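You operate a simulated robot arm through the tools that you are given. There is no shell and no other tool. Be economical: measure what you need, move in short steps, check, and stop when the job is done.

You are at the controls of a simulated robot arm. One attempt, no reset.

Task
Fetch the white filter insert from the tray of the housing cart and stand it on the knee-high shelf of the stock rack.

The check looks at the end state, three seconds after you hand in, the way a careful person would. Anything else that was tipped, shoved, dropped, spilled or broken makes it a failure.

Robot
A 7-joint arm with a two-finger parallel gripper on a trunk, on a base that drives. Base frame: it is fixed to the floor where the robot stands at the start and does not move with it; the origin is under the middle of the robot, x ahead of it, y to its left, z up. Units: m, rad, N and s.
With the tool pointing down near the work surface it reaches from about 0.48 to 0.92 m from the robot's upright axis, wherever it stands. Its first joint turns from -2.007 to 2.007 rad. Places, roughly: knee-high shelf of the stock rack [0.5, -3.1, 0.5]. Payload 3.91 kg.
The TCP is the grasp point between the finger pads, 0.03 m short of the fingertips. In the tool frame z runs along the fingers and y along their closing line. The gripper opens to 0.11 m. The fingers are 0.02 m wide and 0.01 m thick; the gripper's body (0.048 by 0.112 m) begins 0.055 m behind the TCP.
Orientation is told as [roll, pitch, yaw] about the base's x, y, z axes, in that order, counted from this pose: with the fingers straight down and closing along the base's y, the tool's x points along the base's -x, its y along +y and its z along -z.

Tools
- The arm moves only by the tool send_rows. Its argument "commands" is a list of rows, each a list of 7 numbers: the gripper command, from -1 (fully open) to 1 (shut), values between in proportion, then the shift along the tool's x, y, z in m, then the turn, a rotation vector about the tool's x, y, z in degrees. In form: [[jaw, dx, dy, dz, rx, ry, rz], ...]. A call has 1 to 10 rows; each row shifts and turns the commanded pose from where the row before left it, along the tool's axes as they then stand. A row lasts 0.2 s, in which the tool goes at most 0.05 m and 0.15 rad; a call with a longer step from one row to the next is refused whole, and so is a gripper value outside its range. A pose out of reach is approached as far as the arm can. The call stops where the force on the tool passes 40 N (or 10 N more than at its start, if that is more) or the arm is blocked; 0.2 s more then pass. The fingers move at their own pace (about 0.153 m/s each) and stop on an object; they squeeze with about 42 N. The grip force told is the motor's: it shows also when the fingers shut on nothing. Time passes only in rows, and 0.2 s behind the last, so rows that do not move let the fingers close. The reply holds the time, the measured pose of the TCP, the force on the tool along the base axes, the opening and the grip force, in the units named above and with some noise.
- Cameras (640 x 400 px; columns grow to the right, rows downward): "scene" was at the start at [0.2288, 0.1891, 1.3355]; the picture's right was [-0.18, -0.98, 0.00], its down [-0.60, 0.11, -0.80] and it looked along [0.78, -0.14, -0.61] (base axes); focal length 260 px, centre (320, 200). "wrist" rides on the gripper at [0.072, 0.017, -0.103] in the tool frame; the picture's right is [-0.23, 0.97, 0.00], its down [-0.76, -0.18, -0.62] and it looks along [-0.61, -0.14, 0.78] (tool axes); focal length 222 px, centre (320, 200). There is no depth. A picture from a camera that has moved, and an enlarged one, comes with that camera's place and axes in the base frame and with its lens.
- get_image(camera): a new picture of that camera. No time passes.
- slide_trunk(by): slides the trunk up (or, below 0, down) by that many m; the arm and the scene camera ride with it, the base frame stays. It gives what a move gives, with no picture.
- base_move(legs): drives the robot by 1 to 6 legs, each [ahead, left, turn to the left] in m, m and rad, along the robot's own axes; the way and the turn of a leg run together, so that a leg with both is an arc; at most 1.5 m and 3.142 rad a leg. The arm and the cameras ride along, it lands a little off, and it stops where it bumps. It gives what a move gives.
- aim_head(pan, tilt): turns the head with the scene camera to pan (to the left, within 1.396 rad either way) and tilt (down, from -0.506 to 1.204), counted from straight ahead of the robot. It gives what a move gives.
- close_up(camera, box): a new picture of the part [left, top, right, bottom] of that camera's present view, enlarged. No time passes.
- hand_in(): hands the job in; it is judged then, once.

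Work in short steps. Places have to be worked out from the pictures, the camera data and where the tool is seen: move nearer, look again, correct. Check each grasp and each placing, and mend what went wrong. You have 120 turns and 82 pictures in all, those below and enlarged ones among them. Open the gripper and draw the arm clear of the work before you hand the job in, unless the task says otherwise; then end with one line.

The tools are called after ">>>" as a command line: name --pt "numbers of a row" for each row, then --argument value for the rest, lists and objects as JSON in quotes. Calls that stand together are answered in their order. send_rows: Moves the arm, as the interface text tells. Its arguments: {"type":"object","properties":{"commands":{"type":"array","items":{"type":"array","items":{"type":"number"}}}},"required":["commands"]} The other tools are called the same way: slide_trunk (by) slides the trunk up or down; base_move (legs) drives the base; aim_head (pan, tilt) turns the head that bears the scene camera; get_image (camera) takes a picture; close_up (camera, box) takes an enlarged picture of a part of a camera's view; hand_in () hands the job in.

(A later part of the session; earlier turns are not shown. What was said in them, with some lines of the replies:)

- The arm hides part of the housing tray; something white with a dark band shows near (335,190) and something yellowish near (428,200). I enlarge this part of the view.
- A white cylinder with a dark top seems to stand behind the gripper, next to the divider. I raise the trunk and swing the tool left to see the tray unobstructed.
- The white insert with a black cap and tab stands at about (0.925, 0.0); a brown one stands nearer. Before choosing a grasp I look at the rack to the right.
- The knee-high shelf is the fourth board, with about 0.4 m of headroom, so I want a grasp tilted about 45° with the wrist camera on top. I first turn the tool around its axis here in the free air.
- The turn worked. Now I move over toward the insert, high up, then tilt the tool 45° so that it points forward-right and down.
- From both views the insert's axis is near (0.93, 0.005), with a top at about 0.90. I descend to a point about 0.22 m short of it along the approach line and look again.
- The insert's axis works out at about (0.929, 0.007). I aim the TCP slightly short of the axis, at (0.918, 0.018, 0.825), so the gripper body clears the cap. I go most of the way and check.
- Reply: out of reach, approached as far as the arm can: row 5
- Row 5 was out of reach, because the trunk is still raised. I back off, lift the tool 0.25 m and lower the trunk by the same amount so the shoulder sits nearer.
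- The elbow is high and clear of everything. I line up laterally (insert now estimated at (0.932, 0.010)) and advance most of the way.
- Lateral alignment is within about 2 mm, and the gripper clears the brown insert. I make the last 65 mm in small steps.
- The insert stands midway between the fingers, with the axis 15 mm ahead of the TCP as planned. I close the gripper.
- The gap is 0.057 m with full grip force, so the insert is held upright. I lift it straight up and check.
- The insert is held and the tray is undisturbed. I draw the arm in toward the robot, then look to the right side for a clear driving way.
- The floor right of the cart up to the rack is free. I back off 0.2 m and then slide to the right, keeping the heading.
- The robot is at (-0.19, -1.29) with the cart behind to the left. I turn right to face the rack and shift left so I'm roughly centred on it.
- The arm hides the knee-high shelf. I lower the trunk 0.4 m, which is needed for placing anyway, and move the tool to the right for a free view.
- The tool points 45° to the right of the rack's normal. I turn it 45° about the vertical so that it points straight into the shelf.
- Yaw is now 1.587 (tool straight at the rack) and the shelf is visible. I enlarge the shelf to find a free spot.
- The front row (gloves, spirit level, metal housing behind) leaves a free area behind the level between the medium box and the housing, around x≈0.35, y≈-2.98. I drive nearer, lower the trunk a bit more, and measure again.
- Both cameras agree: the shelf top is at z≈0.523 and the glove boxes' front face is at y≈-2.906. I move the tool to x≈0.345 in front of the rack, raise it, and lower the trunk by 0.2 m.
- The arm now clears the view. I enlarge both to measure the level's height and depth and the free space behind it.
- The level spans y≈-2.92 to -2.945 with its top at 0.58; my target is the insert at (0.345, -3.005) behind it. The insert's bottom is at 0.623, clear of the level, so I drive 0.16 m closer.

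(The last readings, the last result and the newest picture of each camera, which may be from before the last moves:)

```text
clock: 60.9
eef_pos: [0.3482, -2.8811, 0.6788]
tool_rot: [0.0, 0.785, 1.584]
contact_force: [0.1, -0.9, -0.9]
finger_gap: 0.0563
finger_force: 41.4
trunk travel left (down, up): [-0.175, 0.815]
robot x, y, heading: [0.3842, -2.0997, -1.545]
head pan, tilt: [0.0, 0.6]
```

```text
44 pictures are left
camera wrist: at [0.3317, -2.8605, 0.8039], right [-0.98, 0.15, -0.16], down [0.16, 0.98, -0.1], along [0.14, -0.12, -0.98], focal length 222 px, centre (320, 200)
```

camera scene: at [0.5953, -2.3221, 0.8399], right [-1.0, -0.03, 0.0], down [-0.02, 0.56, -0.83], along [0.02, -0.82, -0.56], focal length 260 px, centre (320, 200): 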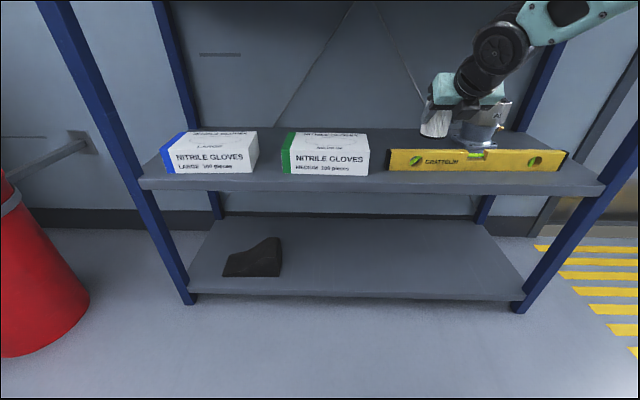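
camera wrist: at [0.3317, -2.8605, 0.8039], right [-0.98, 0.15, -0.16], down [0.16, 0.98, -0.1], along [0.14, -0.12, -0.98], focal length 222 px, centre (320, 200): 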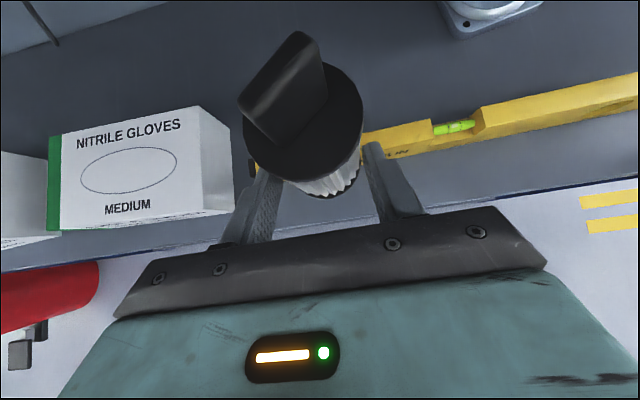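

The space behind the level is clear: the housing's base begins at x≈0.18 and the glove box ends at x≈0.47. I go in over the level to y=-2.99, dropping slightly.

>>> send_rows --pt "1 0.02 0.0008 0.02 0 0 0" --pt "1 0.02 0.0008 0.02 0 0 0" --pt "1 0.01 0.0008 0.02 0 0 0" --pt "1 0.01 0.0008 0.034 0 0 0"

>>> get_image --camera "scene"

>>> get_image --camera "wrist"

```text
clock: 61.9
eef_pos: [0.3465, -2.9905, 0.6539]
tool_rot: [0.001, 0.786, 1.584]
contact_force: [0.4, 0.2, -0.5]
finger_gap: 0.0561
finger_force: 41.3
trunk travel left (down, up): [-0.175, 0.815]
robot x, y, heading: [0.3806, -2.1002, -1.543]
head pan, tilt: [0.0, 0.6]
```

```text
43 pictures are left
camera scene: at [0.5953, -2.322, 0.84], right [-1.0, -0.03, 0.0], down [-0.02, 0.56, -0.83], along [0.02, -0.82, -0.56], focal length 260 px, centre (320, 200)
```

scene: 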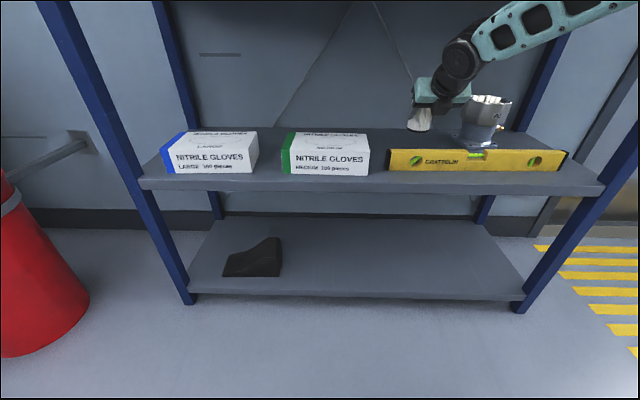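

```text
42 pictures are left
camera wrist: at [0.3303, -2.9692, 0.7798], right [-0.98, 0.15, -0.16], down [0.16, 0.98, -0.1], along [0.14, -0.12, -0.98], focal length 222 px, centre (320, 200)
```

wrist: 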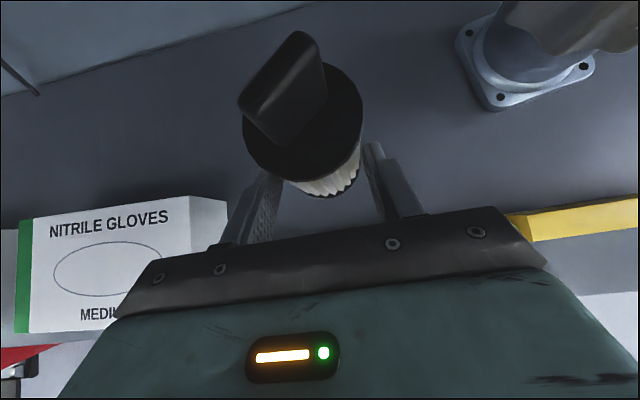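

Nothing was touched and there's room all round. I lower straight down about 0.055 m, then check before the last bit.

>>> send_rows --pt "1 -0.0142 0 0.0142 0 0 0" --pt "1 -0.0142 0 0.0142 0 0 0" --pt "1 -0.0106 0 0.0106 0 0 0"

>>> close_up --camera "scene" --box '[370, 70, 530, 170]'

>>> get_image --camera "wrist"

```text
clock: 62.7
eef_pos: [0.3465, -2.9907, 0.6002]
tool_rot: [0.0, 0.786, 1.585]
contact_force: [-0.1, 0.0, -1.4]
finger_gap: 0.0562
finger_force: 41.9
trunk travel left (down, up): [-0.175, 0.815]
robot x, y, heading: [0.3819, -2.0974, -1.541]
head pan, tilt: [0.0, 0.6]
```

```text
4.00 times, centred on (450, 120) of scene
camera zoom: at [0.5953, -2.3221, 0.8399], right [-1.0, -0.03, 0.0], down [-0.02, 0.56, -0.83], along [0.02, -0.82, -0.56], focal length 1039 px, centre (-200, 520)
```

zoom: 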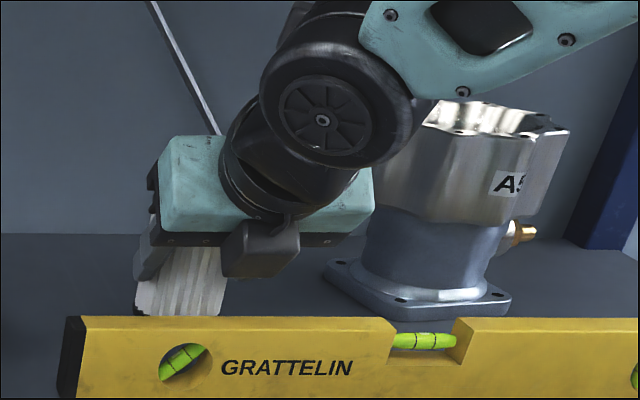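

```text
40 pictures are left
camera wrist: at [0.33, -2.9695, 0.7239], right [-0.98, 0.15, -0.16], down [0.17, 0.98, -0.1], along [0.14, -0.12, -0.98], focal length 222 px, centre (320, 200)
```

wrist: 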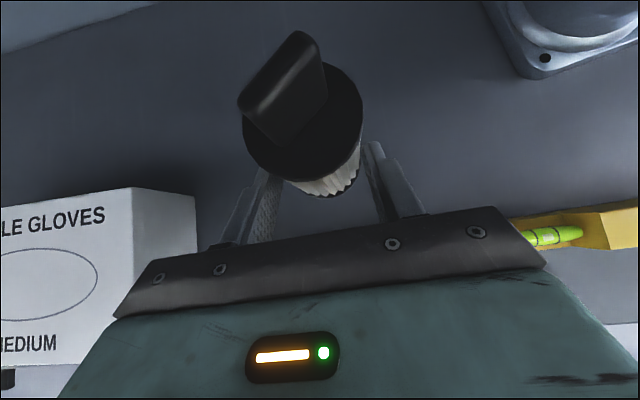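

A black block on the gripper's underside hangs about at TCP height some 7 cm behind it, right above the level. To be safe I go 0.045 m deeper (slightly raised) so that it comes down behind the level instead.

>>> send_rows --pt "1 0.0071 0 -0.0071 0 0 0" --pt "1 0.0106 0 0.0106 0 0 0" --pt "1 0.0106 0 0.0106 0 0 0" --pt "1 0.0106 0 0.0106 0 0 0"

>>> close_up --camera "scene" --box '[370, 60, 530, 160]'

>>> get_image --camera "wrist"

```text
clock: 63.7
eef_pos: [0.3484, -3.0363, 0.6116]
tool_rot: [0.001, 0.786, 1.585]
contact_force: [-0.3, 0.5, -0.7]
finger_gap: 0.056
finger_force: 42.0
trunk travel left (down, up): [-0.175, 0.815]
robot x, y, heading: [0.3829, -2.0969, -1.547]
head pan, tilt: [0.0, 0.6]
```

```text
4.00 times, centred on (450, 110) of scene
camera zoom: at [0.5953, -2.3221, 0.8399], right [-1.0, -0.03, 0.0], down [-0.02, 0.56, -0.83], along [0.02, -0.82, -0.57], focal length 1039 px, centre (-200, 560)
```

zoom: 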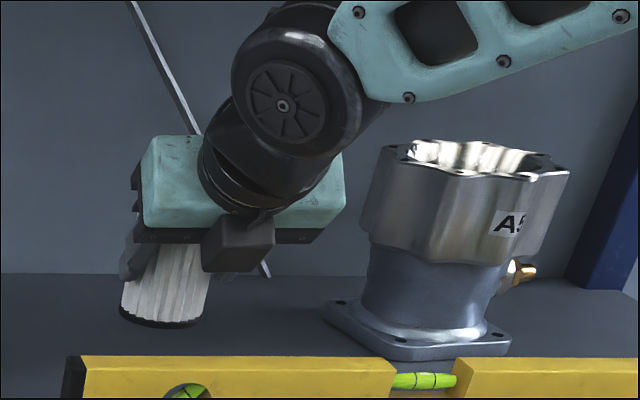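

```text
38 pictures are left
camera wrist: at [0.3315, -3.0143, 0.7358], right [-0.98, 0.15, -0.16], down [0.16, 0.98, -0.1], along [0.14, -0.12, -0.98], focal length 222 px, centre (320, 200)
```

wrist: 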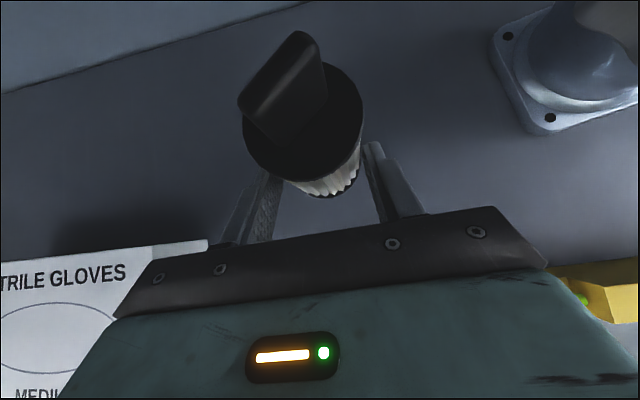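

The block is now clear behind the level. I lower 0.026 m and read the force.

>>> send_rows --pt "1 -0.0085 0 0.0085 0 0 0" --pt "1 -0.0057 0 0.0057 0 0 0" --pt "1 -0.0042 0 0.0042 0 0 0"

>>> close_up --camera "scene" --box '[370, 70, 530, 170]'

```text
clock: 64.5
eef_pos: [0.3469, -3.0358, 0.5843]
tool_rot: [0.0, 0.784, 1.583]
contact_force: [-0.2, -1.0, -1.4]
finger_gap: 0.056
finger_force: 41.8
trunk travel left (down, up): [-0.175, 0.815]
robot x, y, heading: [0.3832, -2.099, -1.545]
head pan, tilt: [0.0, 0.6]
```

```text
4.00 times, centred on (450, 120) of scene
camera zoom: at [0.5953, -2.3221, 0.8399], right [-1.0, -0.03, 0.0], down [-0.02, 0.56, -0.82], along [0.02, -0.82, -0.57], focal length 1039 px, centre (-200, 520)
```

zoom: 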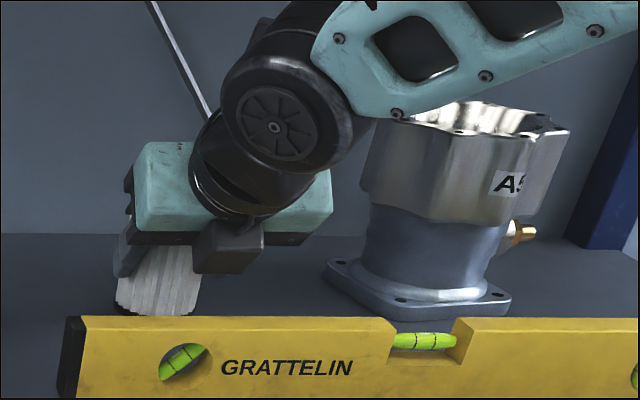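

No contact yet. I go on in about 2 mm steps.

>>> send_rows --pt "1 -0.0014 0 0.0014 0 0 0" --pt "1 0 0 0 0 0 0"

>>> send_rows --pt "1 -0.0014 0 0.0014 0 0 0" --pt "1 0 0 0 0 0 0"

```text
clock: 65.1
eef_pos: [0.3474, -3.0342, 0.5816]
tool_rot: [-0.001, 0.786, 1.587]
contact_force: [-0.9, 0.2, -1.1]
finger_gap: 0.0559
finger_force: 42.5
trunk travel left (down, up): [-0.175, 0.815]
robot x, y, heading: [0.3855, -2.0959, -1.547]
head pan, tilt: [0.0, 0.6]
```

```text
clock: 65.7
eef_pos: [0.3485, -3.036, 0.5791]
tool_rot: [0.001, 0.786, 1.585]
contact_force: [0.9, 1.3, -0.3]
finger_gap: 0.056
finger_force: 42.0
trunk travel left (down, up): [-0.175, 0.815]
robot x, y, heading: [0.3846, -2.0986, -1.541]
head pan, tilt: [0.0, 0.6]
```

>>> send_rows --pt "1 -0.0011 0 0.0011 0 0 0" --pt "1 0 0 0 0 0 0"

>>> send_rows --pt "1 -0.0011 0 0.0011 0 0 0" --pt "1 0 0 0 0 0 0"

>>> close_up --camera "scene" --box '[380, 110, 460, 160]'

```text
clock: 66.3
eef_pos: [0.3475, -3.035, 0.5789]
tool_rot: [0.001, 0.785, 1.583]
contact_force: [0.3, -0.2, -1.1]
finger_gap: 0.0562
finger_force: 41.7
trunk travel left (down, up): [-0.175, 0.815]
robot x, y, heading: [0.3851, -2.0972, -1.539]
head pan, tilt: [0.0, 0.6]
```

```text
clock: 66.9
eef_pos: [0.3486, -3.035, 0.5763]
tool_rot: [-0.001, 0.785, 1.585]
contact_force: [0.8, -0.7, -1.6]
finger_gap: 0.0561
finger_force: 42.5
trunk travel left (down, up): [-0.175, 0.815]
robot x, y, heading: [0.3825, -2.0977, -1.544]
head pan, tilt: [0.0, 0.6]
```

```text
8.00 times, centred on (420, 135) of scene
camera zoom: at [0.5953, -2.3221, 0.8399], right [-1.0, -0.03, 0.0], down [-0.02, 0.56, -0.82], along [0.02, -0.82, -0.57], focal length 2078 px, centre (-480, 720)
```

zoom: 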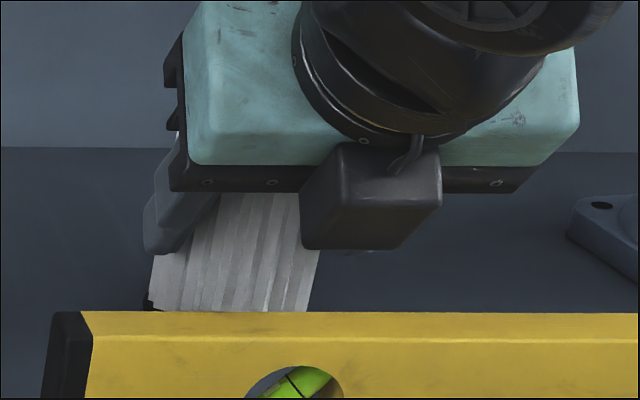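

Still no contact; I continue in 1 mm rows, reading the force each time.

>>> send_rows --pt "1 -0.0007 0 0.0007 0 0 0" --pt "1 -0.0007 0 0.0007 0 0 0" --pt "1 0 0 0 0 0 0"

>>> send_rows --pt "1 -0.0007 0 0.0007 0 0 0" --pt "1 -0.0007 0 0.0007 0 0 0" --pt "1 0 0 0 0 0 0"

```text
clock: 67.7
eef_pos: [0.3472, -3.0363, 0.5749]
tool_rot: [0.001, 0.788, 1.585]
contact_force: [1.7, 0.7, 3.0]
finger_gap: 0.056
finger_force: 42.1
trunk travel left (down, up): [-0.175, 0.815]
robot x, y, heading: [0.3832, -2.0983, -1.547]
head pan, tilt: [0.0, 0.6]
```

```text
clock: 68.5
eef_pos: [0.3473, -3.0367, 0.5773]
tool_rot: [0.0, 0.791, 1.584]
contact_force: [4.5, 1.1, 19.5]
finger_gap: 0.0562
finger_force: 42.4
trunk travel left (down, up): [-0.175, 0.815]
robot x, y, heading: [0.3838, -2.1005, -1.544]
head pan, tilt: [0.0, 0.6]
```

Contact: the force rose to 3 N and then 19.5 N, at TCP z≈0.576. I ease off about 1.5 mm to relieve it and look before opening.

>>> send_rows --pt "1 0.001 0 -0.001 0 0 0" --pt "1 0 0 0 0 0 0"

>>> get_image --camera "wrist"

>>> close_up --camera "scene" --box '[370, 70, 530, 170]'

```text
clock: 69.1
eef_pos: [0.3471, -3.0363, 0.5762]
tool_rot: [0.0, 0.788, 1.585]
contact_force: [4.1, -6.4, 18.0]
finger_gap: 0.056
finger_force: 41.6
trunk travel left (down, up): [-0.175, 0.815]
robot x, y, heading: [0.3831, -2.0949, -1.541]
head pan, tilt: [0.0, 0.6]
```

```text
35 pictures are left
camera wrist: at [0.3301, -3.014, 0.7006], right [-0.98, 0.15, -0.16], down [0.16, 0.98, -0.1], along [0.14, -0.12, -0.98], focal length 222 px, centre (320, 200)
```

wrist: 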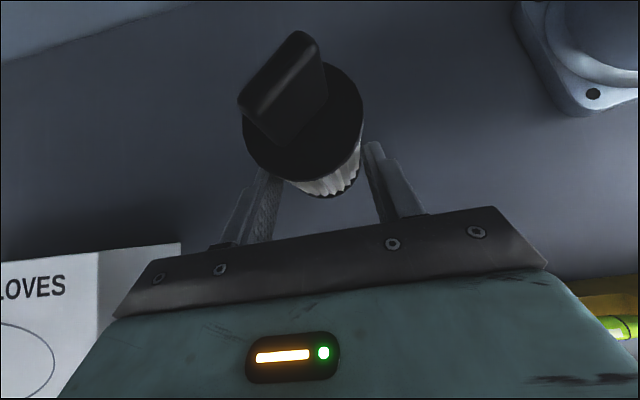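

```text
4.00 times, centred on (450, 120) of scene
camera zoom: at [0.5954, -2.3217, 0.8401], right [-1.0, -0.03, 0.0], down [-0.02, 0.56, -0.83], along [0.02, -0.83, -0.56], focal length 1039 px, centre (-200, 520)
```

zoom: 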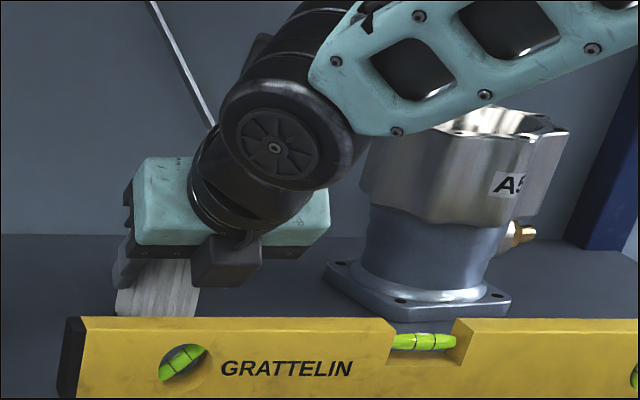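

The level and housing haven't moved, and the block is clear above the level, so it is the insert pressing on the shelf. I ease off a further 2 mm before opening.

>>> send_rows --pt "1 0.0008 0 -0.0008 0 0 0" --pt "1 0 0 0 0 0 0"

>>> send_rows --pt "1 0.0005 0 -0.0005 0 0 0" --pt "1 0 0 0 0 0 0"

```text
clock: 69.7
eef_pos: [0.3469, -3.0343, 0.5757]
tool_rot: [0.0, 0.786, 1.586]
contact_force: [2.4, -5.2, 14.5]
finger_gap: 0.0561
finger_force: 42.0
trunk travel left (down, up): [-0.175, 0.815]
robot x, y, heading: [0.3832, -2.0982, -1.545]
head pan, tilt: [0.0, 0.6]
```

```text
clock: 70.3
eef_pos: [0.3451, -3.0338, 0.5756]
tool_rot: [0.003, 0.783, 1.583]
contact_force: [0.3, -3.6, 9.4]
finger_gap: 0.0561
finger_force: 42.4
trunk travel left (down, up): [-0.175, 0.815]
robot x, y, heading: [0.3792, -2.0997, -1.544]
head pan, tilt: [0.0, 0.6]
```

>>> send_rows --pt "1 0.0006 0 -0.0006 0 0 0" --pt "1 0 0 0 0 0 0"

```text
clock: 70.9
eef_pos: [0.3468, -3.0361, 0.5762]
tool_rot: [0.002, 0.783, 1.584]
contact_force: [-1.2, 1.2, 3.4]
finger_gap: 0.0563
finger_force: 42.2
trunk travel left (down, up): [-0.175, 0.815]
robot x, y, heading: [0.3835, -2.0941, -1.546]
head pan, tilt: [0.0, 0.6]
```

Only 3 N left: the insert rests lightly on the shelf. I open the fingers slowly, to about 0.083 m.

>>> send_rows --pt "-0.03 0 0 0 0 0 0" --pt "-0.06 0 0 0 0 0 0" --pt "-0.1 0 0 0 0 0 0" --pt "-0.2 0 0 0 0 0 0" --pt "-0.35 0 0 0 0 0 0" --pt "-0.5 0 0 0 0 0 0" --pt "-0.5 0 0 0 0 0 0"

>>> get_image --camera "wrist"

>>> close_up --camera "scene" --box '[370, 70, 530, 170]'

```text
clock: 72.5
eef_pos: [0.3485, -3.0355, 0.5782]
tool_rot: [-0.001, 0.785, 1.585]
contact_force: [-0.7, 0.4, 0.5]
finger_gap: 0.0825
finger_force: 0.1
trunk travel left (down, up): [-0.175, 0.815]
robot x, y, heading: [0.3818, -2.093, -1.54]
head pan, tilt: [0.0, 0.6]
```

```text
33 pictures are left
camera wrist: at [0.3303, -3.0142, 0.7019], right [-0.98, 0.15, -0.16], down [0.16, 0.98, -0.1], along [0.14, -0.12, -0.98], focal length 222 px, centre (320, 200)
```

wrist: 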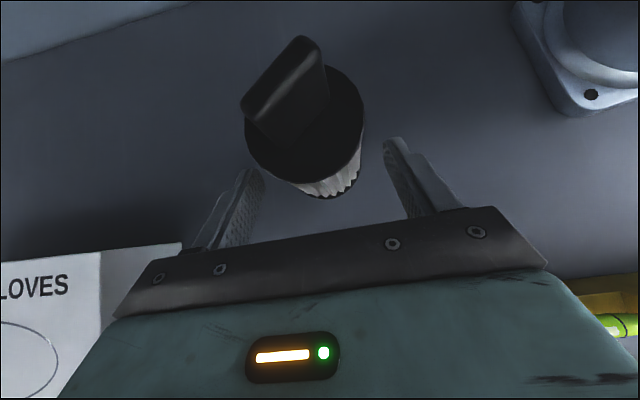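

```text
4.00 times, centred on (450, 120) of scene
camera zoom: at [0.5953, -2.3221, 0.8399], right [-1.0, -0.03, 0.0], down [-0.02, 0.56, -0.83], along [0.02, -0.82, -0.56], focal length 1039 px, centre (-200, 520)
```

zoom: 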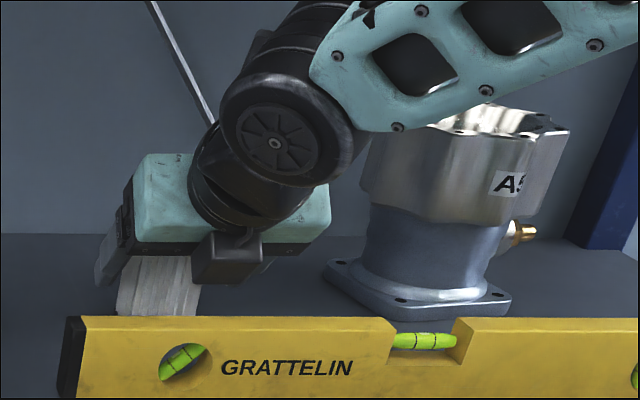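

The insert stands free and upright. I retract along the approach line 0.12 m, then straight back out of the rack.

>>> send_rows --pt "-0.5 0 0 -0.02 0 0 0" --pt "-0.5 0 0 -0.03 0 0 0" --pt "-0.5 0 0 -0.035 0 0 0" --pt "-0.5 0 0 -0.035 0 0 0"

>>> send_rows --pt "-0.5 -0.03 0 -0.03 0 0 0" --pt "-0.5 -0.03 0 -0.03 0 0 0" --pt "-0.5 -0.03 0 -0.03 0 0 0" --pt "-0.5 -0.03 0 -0.03 0 0 0" --pt "-0.5 -0.03 0 -0.03 0 0 0" --pt "-0.5 -0.03 0 -0.03 0 0 0"

>>> get_image --camera "scene"

```text
clock: 73.5
eef_pos: [0.3461, -2.9508, 0.6618]
tool_rot: [0.003, 0.786, 1.585]
contact_force: [0.1, -0.3, -1.1]
finger_gap: 0.0826
finger_force: 0.0
trunk travel left (down, up): [-0.175, 0.815]
robot x, y, heading: [0.3815, -2.1006, -1.539]
head pan, tilt: [0.0, 0.6]
```

```text
clock: 74.9
eef_pos: [0.3429, -2.6968, 0.6624]
tool_rot: [-0.002, 0.787, 1.583]
contact_force: [1.3, 0.2, 0.3]
finger_gap: 0.0826
finger_force: 0.1
trunk travel left (down, up): [-0.175, 0.815]
robot x, y, heading: [0.3845, -2.0989, -1.545]
head pan, tilt: [0.0, 0.6]
```

```text
31 pictures are left
camera scene: at [0.5954, -2.3221, 0.8399], right [-1.0, -0.03, 0.0], down [-0.02, 0.56, -0.83], along [0.02, -0.82, -0.56], focal length 260 px, centre (320, 200)
```

scene: 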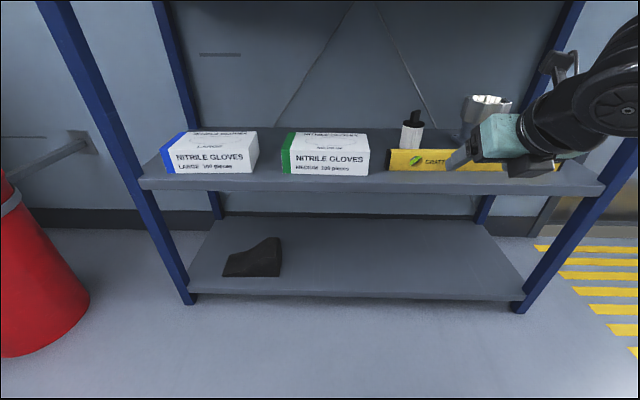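

The insert stands behind the level and everything else is in place. I back the robot away, open the gripper fully, and take a final look.

>>> base_move --legs '[[-0.4, 0, 0]]'

>>> send_rows --pt "-1 0 0 0 0 0 0" --pt "-1 0 0 0 0 0 0"

>>> close_up --camera "scene" --box '[200, 60, 560, 285]'

```text
clock: 77.5
eef_pos: [0.3326, -2.2871, 0.6614]
tool_rot: [0.001, 0.787, 1.586]
contact_force: [0.1, -0.1, 1.5]
finger_gap: 0.0824
finger_force: 0.0
trunk travel left (down, up): [-0.175, 0.815]
robot x, y, heading: [0.3695, -1.6894, -1.546]
head pan, tilt: [0.0, 0.6]
```

```text
clock: 78.1
eef_pos: [0.3324, -2.2867, 0.6622]
tool_rot: [0.0, 0.785, 1.584]
contact_force: [1.0, 0.2, -0.7]
finger_gap: 0.11
finger_force: 0.0
trunk travel left (down, up): [-0.175, 0.815]
robot x, y, heading: [0.368, -1.6867, -1.543]
head pan, tilt: [0.0, 0.6]
```

```text
1.78 times, centred on (380, 172) of scene
camera zoom: at [0.5837, -1.9116, 0.8399], right [-1.0, -0.03, 0.0], down [-0.02, 0.56, -0.83], along [0.02, -0.82, -0.56], focal length 462 px, centre (213, 249)
```

zoom: 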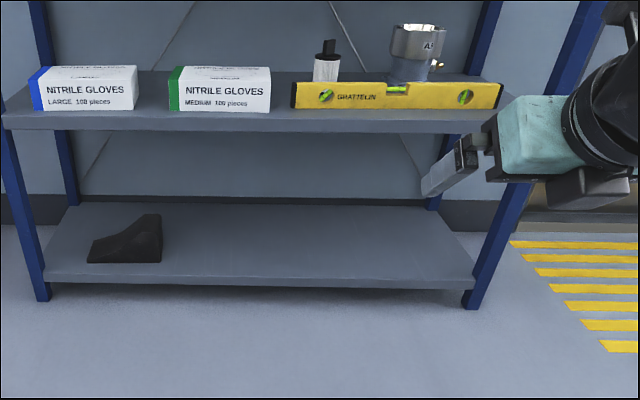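

The insert is upright on the knee-high shelf, the other items are where they were, and the arm is clear with the gripper open. I hand in.

>>> hand_in

```text
The job is handed in.
```

The white filter insert is standing upright on the knee-high shelf of the stock rack, behind the spirit level. Nothing else on the shelf or in the tray looked moved in my last views of each.
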